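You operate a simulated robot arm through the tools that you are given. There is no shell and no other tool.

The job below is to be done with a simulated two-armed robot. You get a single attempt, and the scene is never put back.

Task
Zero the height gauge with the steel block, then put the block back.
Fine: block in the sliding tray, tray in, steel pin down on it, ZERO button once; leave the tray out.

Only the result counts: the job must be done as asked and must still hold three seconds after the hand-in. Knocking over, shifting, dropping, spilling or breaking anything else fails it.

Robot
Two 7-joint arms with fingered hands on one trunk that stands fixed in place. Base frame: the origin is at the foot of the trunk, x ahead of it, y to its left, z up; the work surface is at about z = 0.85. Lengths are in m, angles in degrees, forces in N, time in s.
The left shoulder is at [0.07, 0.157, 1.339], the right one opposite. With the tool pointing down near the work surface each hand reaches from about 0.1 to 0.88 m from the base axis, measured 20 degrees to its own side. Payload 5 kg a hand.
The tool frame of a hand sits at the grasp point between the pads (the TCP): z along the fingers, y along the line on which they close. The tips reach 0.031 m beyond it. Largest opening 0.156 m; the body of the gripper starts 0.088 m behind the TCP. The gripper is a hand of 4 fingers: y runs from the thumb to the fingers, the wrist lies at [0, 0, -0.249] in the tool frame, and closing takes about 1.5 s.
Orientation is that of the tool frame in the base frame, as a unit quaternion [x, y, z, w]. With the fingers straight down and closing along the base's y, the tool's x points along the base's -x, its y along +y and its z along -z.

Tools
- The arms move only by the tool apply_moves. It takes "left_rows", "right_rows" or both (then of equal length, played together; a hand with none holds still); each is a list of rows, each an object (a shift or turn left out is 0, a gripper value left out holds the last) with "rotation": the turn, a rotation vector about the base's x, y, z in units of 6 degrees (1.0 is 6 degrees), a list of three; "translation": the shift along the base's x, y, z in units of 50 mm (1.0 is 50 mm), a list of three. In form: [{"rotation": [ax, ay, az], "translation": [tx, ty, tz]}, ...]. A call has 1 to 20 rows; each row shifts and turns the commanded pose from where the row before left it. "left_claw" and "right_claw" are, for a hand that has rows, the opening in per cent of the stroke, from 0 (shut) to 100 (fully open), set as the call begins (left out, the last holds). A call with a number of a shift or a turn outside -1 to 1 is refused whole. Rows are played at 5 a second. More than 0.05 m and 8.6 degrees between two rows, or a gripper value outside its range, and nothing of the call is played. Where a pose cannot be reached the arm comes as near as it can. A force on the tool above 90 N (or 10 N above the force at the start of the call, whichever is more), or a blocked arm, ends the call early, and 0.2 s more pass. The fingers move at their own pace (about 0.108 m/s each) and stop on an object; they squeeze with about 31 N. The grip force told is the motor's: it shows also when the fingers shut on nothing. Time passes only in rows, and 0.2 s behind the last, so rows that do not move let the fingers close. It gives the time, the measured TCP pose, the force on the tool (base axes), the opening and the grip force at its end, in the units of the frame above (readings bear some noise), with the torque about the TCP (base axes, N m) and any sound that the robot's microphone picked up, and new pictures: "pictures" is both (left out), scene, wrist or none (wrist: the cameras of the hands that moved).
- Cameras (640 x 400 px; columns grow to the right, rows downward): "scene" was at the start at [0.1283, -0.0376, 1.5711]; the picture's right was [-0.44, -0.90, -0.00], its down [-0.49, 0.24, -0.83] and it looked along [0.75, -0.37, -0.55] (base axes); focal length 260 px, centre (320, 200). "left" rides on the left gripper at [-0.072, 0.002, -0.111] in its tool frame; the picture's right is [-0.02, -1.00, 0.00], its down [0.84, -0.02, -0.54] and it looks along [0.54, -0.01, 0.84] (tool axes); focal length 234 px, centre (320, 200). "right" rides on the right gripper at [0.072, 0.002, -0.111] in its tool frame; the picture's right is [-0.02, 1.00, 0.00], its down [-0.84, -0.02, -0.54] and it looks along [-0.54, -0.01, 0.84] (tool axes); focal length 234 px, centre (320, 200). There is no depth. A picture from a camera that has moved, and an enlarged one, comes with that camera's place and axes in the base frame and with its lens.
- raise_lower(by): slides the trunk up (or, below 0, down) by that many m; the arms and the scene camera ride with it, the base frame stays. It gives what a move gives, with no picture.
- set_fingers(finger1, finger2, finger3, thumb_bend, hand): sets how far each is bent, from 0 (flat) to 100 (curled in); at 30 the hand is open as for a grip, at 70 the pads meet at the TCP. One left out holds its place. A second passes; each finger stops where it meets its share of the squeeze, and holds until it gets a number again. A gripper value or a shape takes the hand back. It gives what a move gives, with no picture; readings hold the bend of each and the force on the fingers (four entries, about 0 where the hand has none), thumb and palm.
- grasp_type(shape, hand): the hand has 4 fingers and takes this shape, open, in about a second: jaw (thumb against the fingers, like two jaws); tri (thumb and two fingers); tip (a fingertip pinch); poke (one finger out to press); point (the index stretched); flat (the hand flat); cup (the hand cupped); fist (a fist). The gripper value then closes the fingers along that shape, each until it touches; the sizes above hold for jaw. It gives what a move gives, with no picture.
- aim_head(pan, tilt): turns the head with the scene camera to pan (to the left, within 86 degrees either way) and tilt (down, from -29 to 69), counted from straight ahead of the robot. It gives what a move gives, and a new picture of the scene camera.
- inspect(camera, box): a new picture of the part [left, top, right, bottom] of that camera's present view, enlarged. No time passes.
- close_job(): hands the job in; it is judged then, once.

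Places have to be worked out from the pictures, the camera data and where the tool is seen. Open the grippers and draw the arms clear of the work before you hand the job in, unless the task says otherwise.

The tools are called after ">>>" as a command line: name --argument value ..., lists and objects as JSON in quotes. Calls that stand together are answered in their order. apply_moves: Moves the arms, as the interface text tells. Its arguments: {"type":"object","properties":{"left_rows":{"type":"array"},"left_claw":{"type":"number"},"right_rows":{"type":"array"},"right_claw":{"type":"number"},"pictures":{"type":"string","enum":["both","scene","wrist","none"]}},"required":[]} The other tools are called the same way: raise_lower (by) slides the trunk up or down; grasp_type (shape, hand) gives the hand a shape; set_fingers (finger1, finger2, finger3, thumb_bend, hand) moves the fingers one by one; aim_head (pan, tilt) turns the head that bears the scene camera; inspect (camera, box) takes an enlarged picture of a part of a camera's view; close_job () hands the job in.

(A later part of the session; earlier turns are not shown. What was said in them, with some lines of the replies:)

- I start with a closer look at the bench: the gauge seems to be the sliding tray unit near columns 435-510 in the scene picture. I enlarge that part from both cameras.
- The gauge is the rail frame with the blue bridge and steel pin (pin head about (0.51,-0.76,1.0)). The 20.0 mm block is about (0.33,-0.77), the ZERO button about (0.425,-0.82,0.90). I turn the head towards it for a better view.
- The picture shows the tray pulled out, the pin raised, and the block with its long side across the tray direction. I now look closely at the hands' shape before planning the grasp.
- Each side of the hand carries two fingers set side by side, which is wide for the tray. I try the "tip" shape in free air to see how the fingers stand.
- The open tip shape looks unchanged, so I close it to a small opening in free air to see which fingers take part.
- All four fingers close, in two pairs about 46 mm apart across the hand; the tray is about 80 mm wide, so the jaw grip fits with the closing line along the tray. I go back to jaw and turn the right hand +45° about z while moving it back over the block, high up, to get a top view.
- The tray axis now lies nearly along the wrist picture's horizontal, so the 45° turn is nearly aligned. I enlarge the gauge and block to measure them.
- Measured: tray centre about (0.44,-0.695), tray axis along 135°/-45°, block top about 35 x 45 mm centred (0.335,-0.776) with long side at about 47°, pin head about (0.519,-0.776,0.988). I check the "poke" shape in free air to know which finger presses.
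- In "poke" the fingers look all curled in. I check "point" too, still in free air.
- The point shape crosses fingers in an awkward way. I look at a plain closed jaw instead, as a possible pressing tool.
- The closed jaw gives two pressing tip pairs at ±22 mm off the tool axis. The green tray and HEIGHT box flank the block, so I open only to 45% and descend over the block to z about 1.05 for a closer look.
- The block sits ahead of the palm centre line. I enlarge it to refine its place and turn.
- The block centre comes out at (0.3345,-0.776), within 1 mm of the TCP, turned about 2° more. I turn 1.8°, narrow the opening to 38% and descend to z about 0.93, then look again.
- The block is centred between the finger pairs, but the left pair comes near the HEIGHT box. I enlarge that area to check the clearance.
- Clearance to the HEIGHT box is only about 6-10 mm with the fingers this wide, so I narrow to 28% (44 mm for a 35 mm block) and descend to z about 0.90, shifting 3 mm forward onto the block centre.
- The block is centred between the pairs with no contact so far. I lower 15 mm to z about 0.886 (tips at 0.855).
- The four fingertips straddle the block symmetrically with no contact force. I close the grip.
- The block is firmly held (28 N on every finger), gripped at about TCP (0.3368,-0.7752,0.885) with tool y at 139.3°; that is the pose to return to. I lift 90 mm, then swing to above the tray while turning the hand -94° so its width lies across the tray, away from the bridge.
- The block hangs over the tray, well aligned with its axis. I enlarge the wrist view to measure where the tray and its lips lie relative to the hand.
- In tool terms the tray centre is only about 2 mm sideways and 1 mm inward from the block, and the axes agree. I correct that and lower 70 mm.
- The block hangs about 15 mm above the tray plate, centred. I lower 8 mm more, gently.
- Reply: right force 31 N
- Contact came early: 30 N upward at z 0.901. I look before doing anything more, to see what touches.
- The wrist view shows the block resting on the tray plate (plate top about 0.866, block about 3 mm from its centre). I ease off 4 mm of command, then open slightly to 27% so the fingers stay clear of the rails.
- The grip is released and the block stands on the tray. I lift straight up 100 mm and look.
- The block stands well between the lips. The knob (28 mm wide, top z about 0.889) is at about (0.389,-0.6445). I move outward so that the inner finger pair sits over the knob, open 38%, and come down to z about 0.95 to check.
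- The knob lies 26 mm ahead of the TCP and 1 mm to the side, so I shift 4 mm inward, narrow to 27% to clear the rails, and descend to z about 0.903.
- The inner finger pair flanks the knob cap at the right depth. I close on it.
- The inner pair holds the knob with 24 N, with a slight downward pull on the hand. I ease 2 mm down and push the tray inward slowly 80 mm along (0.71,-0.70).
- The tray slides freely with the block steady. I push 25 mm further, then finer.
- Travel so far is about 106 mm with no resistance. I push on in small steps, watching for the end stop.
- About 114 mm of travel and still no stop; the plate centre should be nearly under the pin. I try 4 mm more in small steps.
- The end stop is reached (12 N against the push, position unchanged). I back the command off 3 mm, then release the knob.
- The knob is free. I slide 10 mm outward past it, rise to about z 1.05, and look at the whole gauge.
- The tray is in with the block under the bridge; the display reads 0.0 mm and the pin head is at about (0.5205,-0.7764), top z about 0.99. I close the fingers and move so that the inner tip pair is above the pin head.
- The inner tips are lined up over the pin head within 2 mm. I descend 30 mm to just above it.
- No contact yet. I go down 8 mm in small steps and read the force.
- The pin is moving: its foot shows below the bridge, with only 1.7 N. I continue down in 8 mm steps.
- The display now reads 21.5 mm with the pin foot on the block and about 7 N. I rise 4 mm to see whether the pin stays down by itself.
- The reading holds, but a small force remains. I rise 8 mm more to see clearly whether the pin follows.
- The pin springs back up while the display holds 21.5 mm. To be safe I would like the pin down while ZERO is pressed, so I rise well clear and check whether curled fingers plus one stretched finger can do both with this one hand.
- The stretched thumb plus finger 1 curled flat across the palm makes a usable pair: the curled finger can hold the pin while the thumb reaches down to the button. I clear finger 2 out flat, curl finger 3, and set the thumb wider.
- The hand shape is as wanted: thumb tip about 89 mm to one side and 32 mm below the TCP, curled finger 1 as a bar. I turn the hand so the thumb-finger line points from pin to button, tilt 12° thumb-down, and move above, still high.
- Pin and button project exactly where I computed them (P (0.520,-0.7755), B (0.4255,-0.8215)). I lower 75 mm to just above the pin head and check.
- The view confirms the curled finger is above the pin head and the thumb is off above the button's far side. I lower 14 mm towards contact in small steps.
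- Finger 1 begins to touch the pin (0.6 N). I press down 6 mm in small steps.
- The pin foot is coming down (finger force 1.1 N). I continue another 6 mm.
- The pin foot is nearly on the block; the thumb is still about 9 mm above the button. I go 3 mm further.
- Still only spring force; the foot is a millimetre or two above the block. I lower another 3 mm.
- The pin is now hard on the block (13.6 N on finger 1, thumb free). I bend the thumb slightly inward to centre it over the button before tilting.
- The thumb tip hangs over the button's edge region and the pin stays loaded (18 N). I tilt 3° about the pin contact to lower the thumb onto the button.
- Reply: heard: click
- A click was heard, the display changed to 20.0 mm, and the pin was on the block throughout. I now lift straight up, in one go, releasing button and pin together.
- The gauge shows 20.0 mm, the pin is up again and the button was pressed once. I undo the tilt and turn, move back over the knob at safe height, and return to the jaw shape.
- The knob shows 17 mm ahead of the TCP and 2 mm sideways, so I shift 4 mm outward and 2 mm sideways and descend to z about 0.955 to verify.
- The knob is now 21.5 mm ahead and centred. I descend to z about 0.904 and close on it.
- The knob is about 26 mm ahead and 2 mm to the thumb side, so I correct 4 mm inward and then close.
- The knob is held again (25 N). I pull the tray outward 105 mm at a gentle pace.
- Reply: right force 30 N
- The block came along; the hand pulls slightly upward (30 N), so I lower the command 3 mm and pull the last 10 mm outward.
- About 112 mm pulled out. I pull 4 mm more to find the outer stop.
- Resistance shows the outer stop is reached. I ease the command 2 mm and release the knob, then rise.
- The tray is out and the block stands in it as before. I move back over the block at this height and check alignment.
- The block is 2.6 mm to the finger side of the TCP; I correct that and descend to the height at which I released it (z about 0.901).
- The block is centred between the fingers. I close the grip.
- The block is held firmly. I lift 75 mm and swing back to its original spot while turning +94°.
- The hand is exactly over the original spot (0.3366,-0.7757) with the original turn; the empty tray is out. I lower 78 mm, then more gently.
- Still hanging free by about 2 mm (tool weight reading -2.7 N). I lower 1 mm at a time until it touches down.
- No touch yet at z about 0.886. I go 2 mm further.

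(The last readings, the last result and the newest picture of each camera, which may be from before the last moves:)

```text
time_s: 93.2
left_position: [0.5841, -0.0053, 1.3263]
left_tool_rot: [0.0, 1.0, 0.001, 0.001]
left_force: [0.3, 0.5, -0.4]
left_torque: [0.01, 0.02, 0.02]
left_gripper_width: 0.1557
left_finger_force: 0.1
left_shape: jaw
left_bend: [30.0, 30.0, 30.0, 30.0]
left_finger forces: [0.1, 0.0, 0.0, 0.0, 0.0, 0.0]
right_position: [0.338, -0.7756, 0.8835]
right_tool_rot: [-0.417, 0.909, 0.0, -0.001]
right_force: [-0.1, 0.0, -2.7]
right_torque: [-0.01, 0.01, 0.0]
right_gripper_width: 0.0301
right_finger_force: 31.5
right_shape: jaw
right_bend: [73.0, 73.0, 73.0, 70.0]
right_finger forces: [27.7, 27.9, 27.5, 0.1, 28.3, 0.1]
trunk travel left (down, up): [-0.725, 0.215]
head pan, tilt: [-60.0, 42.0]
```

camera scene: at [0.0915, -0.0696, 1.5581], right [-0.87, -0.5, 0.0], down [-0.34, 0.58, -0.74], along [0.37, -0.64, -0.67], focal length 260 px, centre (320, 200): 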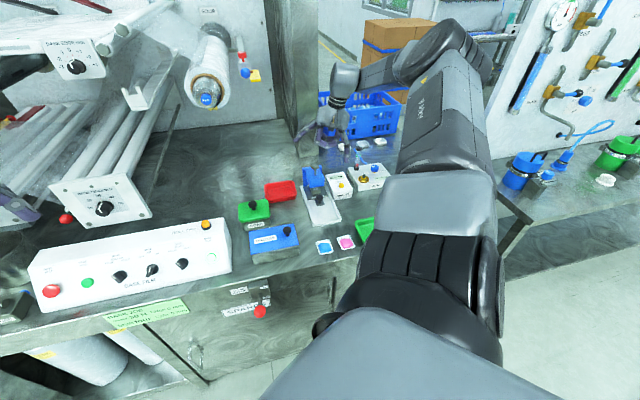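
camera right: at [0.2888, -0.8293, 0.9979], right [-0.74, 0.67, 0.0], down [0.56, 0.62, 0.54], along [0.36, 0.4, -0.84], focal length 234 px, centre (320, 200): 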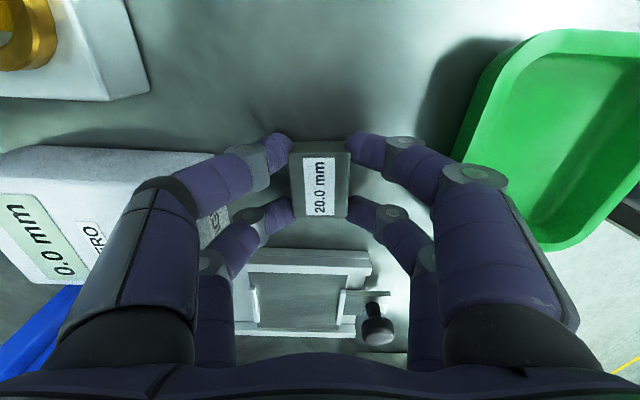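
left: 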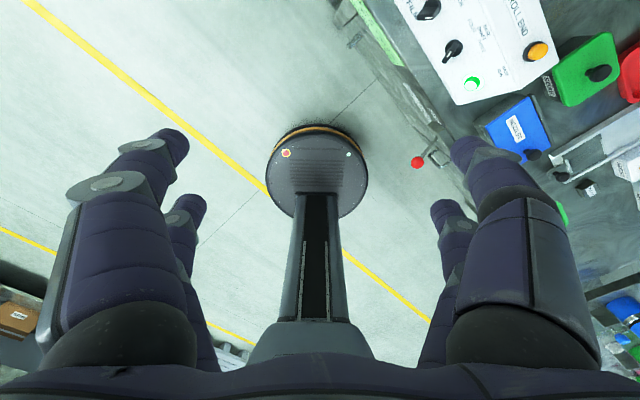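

Still hanging. I continue 1 mm at a time, watching the force.

>>> apply_moves --right_rows '[{"translation": [0, 0, -0.02]}, {"translation": [0, 0, 0]}]' --right_claw 0 --pictures "wrist"

>>> inspect --camera "right" --box '[200, 90, 440, 240]'

>>> inspect --camera "scene" --box '[320, 170, 384, 210]'

```text
time_s: 93.8
left_position: [0.5857, -0.0042, 1.3265]
left_tool_rot: [-0.001, 1.0, -0.001, 0.001]
left_force: [0.1, 0.3, 0.4]
left_torque: [-0.02, 0.0, 0.0]
left_gripper_width: 0.1557
left_finger_force: 0.0
left_shape: jaw
left_bend: [30.0, 30.0, 30.0, 30.0]
left_finger forces: [0.0, 0.0, 0.1, 0.1, 0.0, 0.0]
right_position: [0.337, -0.7757, 0.8825]
right_tool_rot: [-0.417, 0.909, 0.001, 0.0]
right_force: [-0.1, 0.3, -2.1]
right_torque: [0.01, 0.0, -0.04]
right_gripper_width: 0.03
right_finger_force: 30.6
right_shape: jaw
right_bend: [73.0, 73.0, 73.0, 70.0]
right_finger forces: [27.8, 27.9, 27.6, 0.0, 28.2, 0.0]
trunk travel left (down, up): [-0.725, 0.215]
head pan, tilt: [-60.0, 42.0]
camera right: at [0.2884, -0.8298, 0.9934], right [-0.74, 0.67, 0.0], down [0.56, 0.62, 0.54], along [0.36, 0.4, -0.84], focal length 234 px, centre (320, 200)
```

right: 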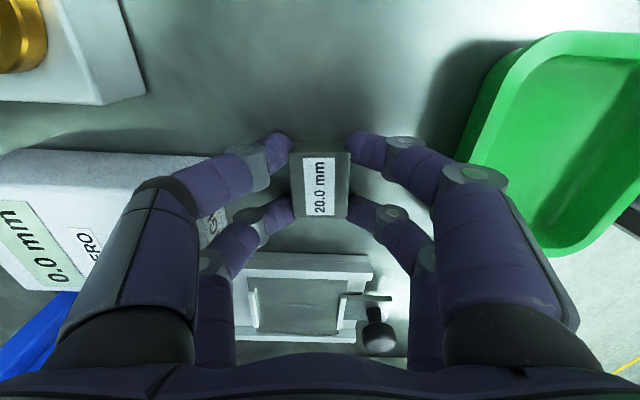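

```text
2.67 times, centred on (320, 165) of right
camera zoom: at [0.2884, -0.8298, 0.9934], right [-0.74, 0.67, 0.0], down [0.56, 0.62, 0.54], along [0.36, 0.4, -0.84], focal length 624 px, centre (320, 293)
```

zoom: 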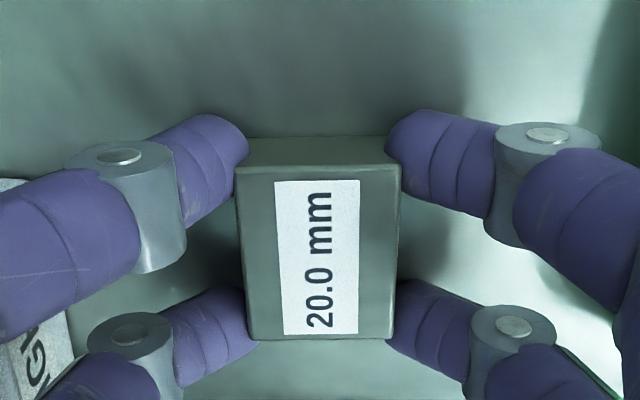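

```text
10.00 times, centred on (352, 190) of scene
camera zoom: at [0.0905, -0.0713, 1.558], right [-0.87, -0.5, 0.0], down [-0.33, 0.58, -0.74], along [0.37, -0.64, -0.67], focal length 2602 px, centre (0, 300)
```

zoom: 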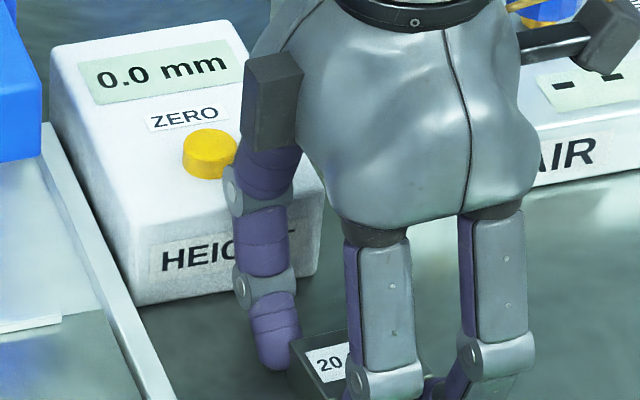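

Still close to weightless contact. I take two more 1 mm steps.

>>> apply_moves --right_rows '[{"translation": [0, 0, -0.02]}, {"translation": [0, 0, 0]}]' --right_claw 0 --pictures "none"

>>> apply_moves --right_rows '[{"translation": [0, 0, 0]}, {"translation": [0, 0, 0]}]' --right_claw 0 --pictures "none"

```text
time_s: 94.4
left_position: [0.5835, -0.004, 1.326]
left_tool_rot: [0.0, 1.0, 0.001, 0.0]
left_force: [0.0, -1.0, -0.2]
left_torque: [-0.01, 0.0, 0.02]
left_gripper_width: 0.1558
left_finger_force: 0.0
left_shape: jaw
left_bend: [30.0, 30.0, 30.0, 30.0]
left_finger forces: [0.0, 0.0, 0.0, 0.1, 0.0, 0.0]
right_position: [0.3364, -0.7751, 0.8828]
right_tool_rot: [-0.417, 0.909, 0.0, 0.0]
right_force: [-0.5, -1.4, 0.8]
right_torque: [-0.11, 0.02, -0.02]
right_gripper_width: 0.0301
right_finger_force: 31.0
right_shape: jaw
right_bend: [73.0, 73.0, 73.0, 70.0]
right_finger forces: [28.7, 28.3, 27.5, 0.0, 29.5, 0.1]
trunk travel left (down, up): [-0.725, 0.215]
head pan, tilt: [-60.0, 42.0]
```

```text
time_s: 95.0
left_position: [0.5836, -0.0046, 1.3257]
left_tool_rot: [0.0, 1.0, 0.0, -0.001]
left_force: [0.3, 1.2, 0.3]
left_torque: [0.0, 0.03, 0.0]
left_gripper_width: 0.156
left_finger_force: 0.1
left_shape: jaw
left_bend: [30.0, 30.0, 30.0, 30.0]
left_finger forces: [0.0, 0.0, 0.0, 0.0, 0.0, 0.0]
right_position: [0.3371, -0.7755, 0.8821]
right_tool_rot: [-0.418, 0.909, 0.001, 0.0]
right_force: [-0.9, -1.5, 3.0]
right_torque: [-0.16, 0.03, 0.04]
right_gripper_width: 0.03
right_finger_force: 31.2
right_shape: jaw
right_bend: [73.0, 73.0, 73.0, 70.0]
right_finger forces: [29.0, 28.7, 27.9, 0.1, 30.1, 0.0]
trunk travel left (down, up): [-0.725, 0.215]
head pan, tilt: [-60.0, 42.0]
```

The force turned to +3 N, so the block is on the bench. I open to 28% and then rise straight up.

>>> apply_moves --right_rows '[{"translation": [0, 0, 0]}, {"translation": [0, 0, 0]}, {"translation": [0, 0, 0]}, {"translation": [0, 0, 0]}, {"translation": [0, 0, 0]}]' --right_claw 28 --pictures "wrist"

>>> inspect --camera "right" --box '[200, 90, 440, 240]'

```text
time_s: 96.2
left_position: [0.5836, -0.0039, 1.3264]
left_tool_rot: [0.0, 1.0, 0.001, 0.0]
left_force: [0.1, -0.4, -0.8]
left_torque: [0.01, -0.01, -0.04]
left_gripper_width: 0.1558
left_finger_force: 0.1
left_shape: jaw
left_bend: [30.0, 30.0, 30.0, 30.0]
left_finger forces: [0.0, 0.1, 0.0, 0.0, 0.0, 0.0]
right_position: [0.3369, -0.7741, 0.8821]
right_tool_rot: [-0.417, 0.909, -0.001, 0.0]
right_force: [1.0, 0.5, 4.0]
right_torque: [0.08, -0.03, 0.01]
right_gripper_width: 0.0427
right_finger_force: 0.1
right_shape: jaw
right_bend: [74.0, 74.0, 74.0, 70.0]
right_finger forces: [1.1, 1.2, 1.2, 0.1, 0.1, 0.0]
trunk travel left (down, up): [-0.725, 0.215]
head pan, tilt: [-60.0, 42.0]
camera right: at [0.2887, -0.8287, 0.9931], right [-0.74, 0.67, 0.0], down [0.56, 0.62, 0.54], along [0.37, 0.4, -0.84], focal length 234 px, centre (320, 200)
```

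right: 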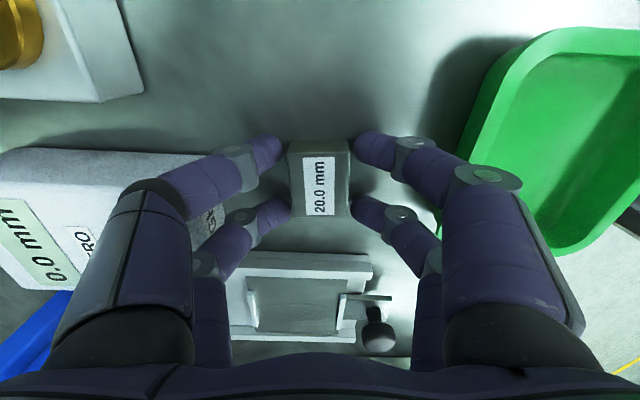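

```text
2.67 times, centred on (320, 165) of right
camera zoom: at [0.2887, -0.8287, 0.9931], right [-0.74, 0.67, 0.0], down [0.56, 0.62, 0.54], along [0.37, 0.4, -0.84], focal length 624 px, centre (320, 293)
```

zoom: 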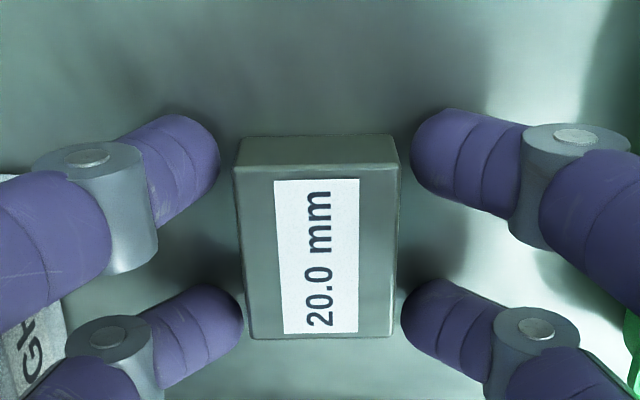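

The block is released and stands on the bench. I rise straight up 120 mm and look.

>>> apply_moves --right_rows '[{"translation": [0, 0, 0.1]}, {"translation": [0, 0, 0.2]}, {"translation": [0, 0, 0.4]}, {"translation": [0, 0, 0.6]}, {"translation": [0, 0, 0.6]}, {"translation": [0, 0, 0.5]}, {"translation": [0, 0, 0]}]' --right_claw 28 --pictures "both"

>>> inspect --camera "scene" --box '[280, 150, 400, 225]'

>>> inspect --camera "right" --box '[200, 60, 440, 210]'

```text
time_s: 97.8
left_position: [0.5841, -0.005, 1.3269]
left_tool_rot: [-0.001, 1.0, 0.001, 0.0]
left_force: [0.6, -0.3, 0.2]
left_torque: [0.01, 0.01, 0.01]
left_gripper_width: 0.1559
left_finger_force: 0.1
left_shape: jaw
left_bend: [30.0, 30.0, 30.0, 30.0]
left_finger forces: [0.1, 0.1, 0.0, 0.1, 0.1, 0.0]
right_position: [0.3358, -0.7748, 1.0016]
right_tool_rot: [-0.417, 0.909, 0.001, 0.0]
right_force: [1.0, -0.5, 0.2]
right_torque: [0.04, 0.01, 0.02]
right_gripper_width: 0.0434
right_finger_force: 0.0
right_shape: jaw
right_bend: [73.0, 73.0, 73.0, 70.0]
right_finger forces: [0.0, 0.0, 0.0, 0.0, 0.1, 0.0]
trunk travel left (down, up): [-0.725, 0.215]
head pan, tilt: [-60.0, 42.0]
camera scene: at [0.0906, -0.0714, 1.558], right [-0.87, -0.5, 0.0], down [-0.33, 0.58, -0.74], along [0.37, -0.64, -0.67], focal length 260 px, centre (320, 200)
camera right: at [0.2885, -0.83, 1.1115], right [-0.74, 0.67, 0.0], down [0.56, 0.62, 0.54], along [0.36, 0.4, -0.84], focal length 234 px, centre (320, 200)
```

scene: 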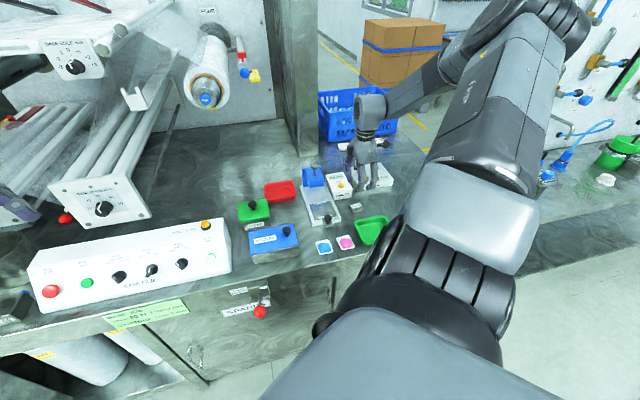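
right: 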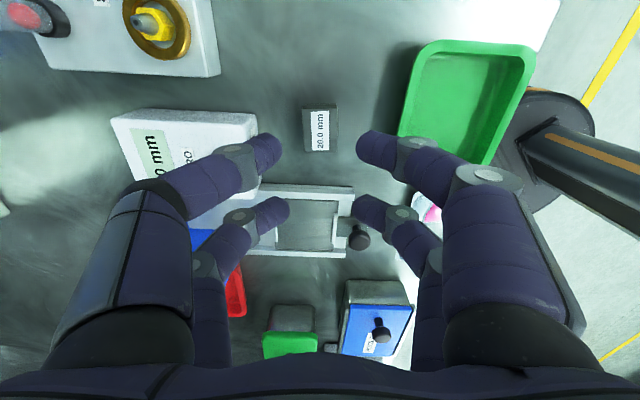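

```text
5.33 times, centred on (340, 188) of scene
camera zoom: at [0.0906, -0.0714, 1.558], right [-0.87, -0.5, 0.0], down [-0.33, 0.58, -0.74], along [0.37, -0.64, -0.67], focal length 1388 px, centre (213, 267)
```

zoom: 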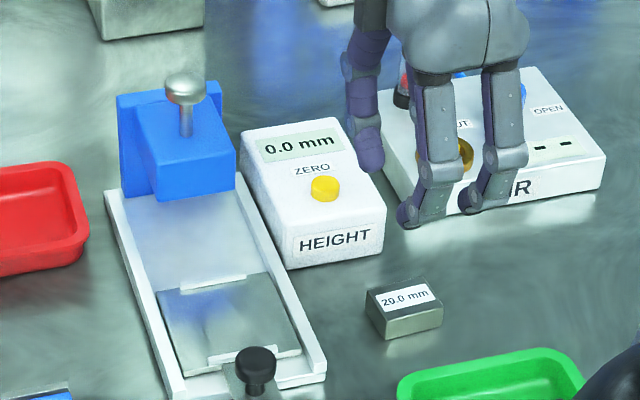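

```text
2.67 times, centred on (320, 135) of right
camera zoom: at [0.2885, -0.83, 1.1115], right [-0.74, 0.67, 0.0], down [0.56, 0.62, 0.54], along [0.36, 0.4, -0.84], focal length 624 px, centre (320, 373)
```

zoom: 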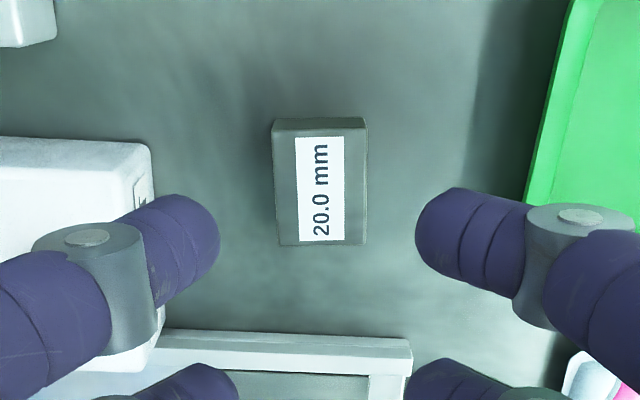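

Everything stands as wanted: block back at its place (within about 3 mm), tray out and empty, pin up. I raise the right arm clear, open the hand, and return it towards its starting pose.

>>> apply_moves --right_rows '[{"translation": [0, 0, 0.9]}, {"translation": [0, 0, 0.9]}, {"translation": [0, 0, 0.9]}, {"translation": [0, 0, 0.9]}, {"translation": [0, 0, 0.9]}, {"translation": [0, 0, 0.9]}, {"translation": [0, 0, 0.5]}, {"translation": [0.2, 0.4, 0], "rotation": [0, 0, -0.82]}, {"translation": [0.2, 0.4, 0], "rotation": [0, 0, -0.82]}, {"translation": [0.2, 0.4, 0], "rotation": [0, 0, -0.82]}, {"translation": [0.2, 0.4, 0], "rotation": [0, 0, -0.82]}, {"translation": [0.2, 0.4, 0], "rotation": [0, 0, -0.82]}, {"translation": [0.2, 0.4, 0], "rotation": [0, 0, -0.82]}, {"translation": [0.2, 0.4, 0], "rotation": [0, 0, -0.82]}, {"translation": [0.2, 0.4, 0], "rotation": [0, 0, -0.82]}, {"translation": [0.2, 0.4, 0], "rotation": [0, 0, -0.82]}, {"translation": [0.2, 0.4, 0], "rotation": [0, 0, -0.82]}, {"translation": [0, 0, 0]}]' --right_claw 28 --pictures "none"

>>> apply_moves --right_rows '[{"translation": [0, 0, 0]}, {"translation": [0, 0, 0]}, {"translation": [0, 0, 0]}, {"translation": [0, 0, 0]}, {"translation": [0, 0, 0]}]' --right_claw 100 --pictures "both"

>>> inspect --camera "scene" --box '[220, 130, 420, 255]'

```text
time_s: 101.6
left_position: [0.5846, -0.0044, 1.3276]
left_tool_rot: [0.0, 1.0, 0.0, 0.001]
left_force: [-0.8, -0.1, -1.0]
left_torque: [0.0, -0.01, -0.02]
left_gripper_width: 0.156
left_finger_force: 0.1
left_shape: jaw
left_bend: [30.0, 30.0, 30.0, 30.0]
left_finger forces: [0.0, 0.0, 0.0, 0.0, 0.0, 0.1]
right_position: [0.4376, -0.5734, 1.2974]
right_tool_rot: [0.0, 1.0, 0.0, 0.0]
right_force: [0.3, 0.0, 0.0]
right_torque: [0.01, 0.0, -0.03]
right_gripper_width: 0.0436
right_finger_force: 0.0
right_shape: jaw
right_bend: [73.0, 73.0, 73.0, 70.0]
right_finger forces: [0.1, 0.0, 0.1, 0.0, 0.1, 0.0]
trunk travel left (down, up): [-0.725, 0.215]
head pan, tilt: [-60.0, 42.0]
```

```text
time_s: 102.8
left_position: [0.5845, -0.005, 1.327]
left_tool_rot: [0.0, 1.0, 0.0, 0.0]
left_force: [-0.4, 0.3, 0.3]
left_torque: [-0.01, 0.01, -0.02]
left_gripper_width: 0.1558
left_finger_force: 0.1
left_shape: jaw
left_bend: [30.0, 30.0, 30.0, 30.0]
left_finger forces: [0.1, 0.1, 0.0, 0.0, 0.1, 0.0]
right_position: [0.4374, -0.5749, 1.2979]
right_tool_rot: [0.0, 1.0, 0.0, 0.0]
right_force: [0.2, 0.1, 0.3]
right_torque: [0.02, -0.01, 0.02]
right_gripper_width: 0.1561
right_finger_force: 0.0
right_shape: jaw
right_bend: [30.0, 30.0, 30.0, 30.0]
right_finger forces: [0.0, 0.0, 0.0, 0.0, 0.0, 0.0]
trunk travel left (down, up): [-0.725, 0.215]
head pan, tilt: [-60.0, 42.0]
camera scene: at [0.0903, -0.0708, 1.5581], right [-0.87, -0.5, 0.0], down [-0.33, 0.58, -0.74], along [0.37, -0.64, -0.67], focal length 260 px, centre (320, 200)
camera right: at [0.365, -0.5737, 1.4084], right [0.02, 1.0, 0.0], down [0.84, -0.02, 0.54], along [0.54, -0.01, -0.84], focal length 234 px, centre (320, 200)
```

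scene: 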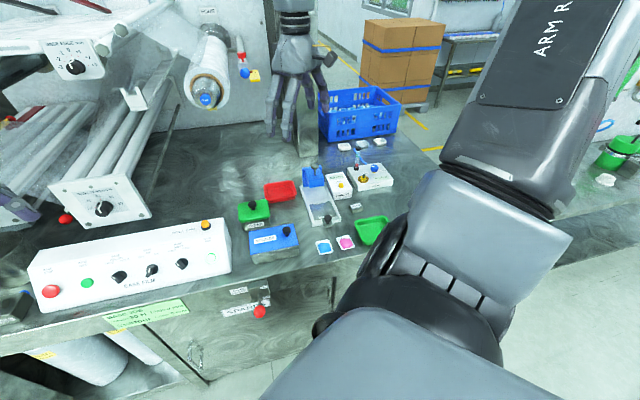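
right: 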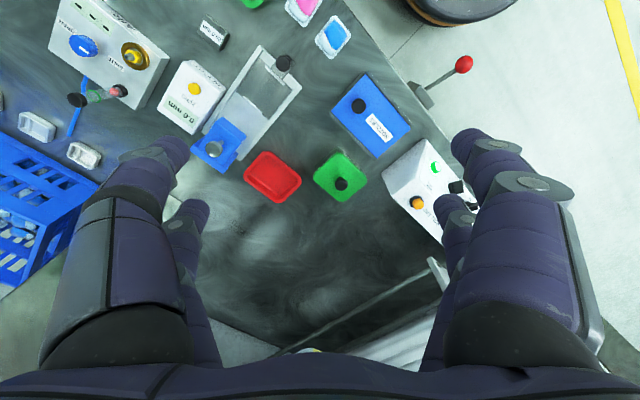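

```text
3.20 times, centred on (320, 192) of scene
camera zoom: at [0.0903, -0.0708, 1.5581], right [-0.87, -0.5, 0.0], down [-0.33, 0.58, -0.74], along [0.37, -0.64, -0.67], focal length 833 px, centre (320, 224)
```

zoom: 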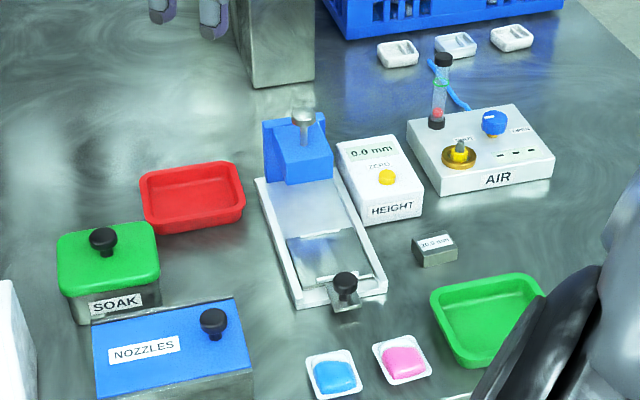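

Final view: block back in its place, tray out and empty, pin up, nothing else moved, both arms clear with open hands. The ZERO button clicked exactly once with the pin on the block (display 21.5 → 20.0 mm), so I hand the job in.

>>> close_job

```text
The job is handed in.
```

The height gauge is zeroed and the job is handed in; I have not seen the judge's result.

- **Zeroing:** with the block in the tray, the tray pushed in to its stop and the pin pressed onto the block, the gauge read 21.5 mm. I pressed ZERO while still holding the pin down. One click was heard and the display changed to 20.0 mm.
- **Display afterwards:** it read 0.0 mm once the tray was out and empty, as at the start.
- **Block:** it is back on the bench, about 3 mm from where it started and turned the same way.
- **Tray and pin:** the tray is out and empty, and the pin has sprung back up.
- **Surroundings:** nothing else looks moved in the last pictures. Both hands are open and clear of the work.
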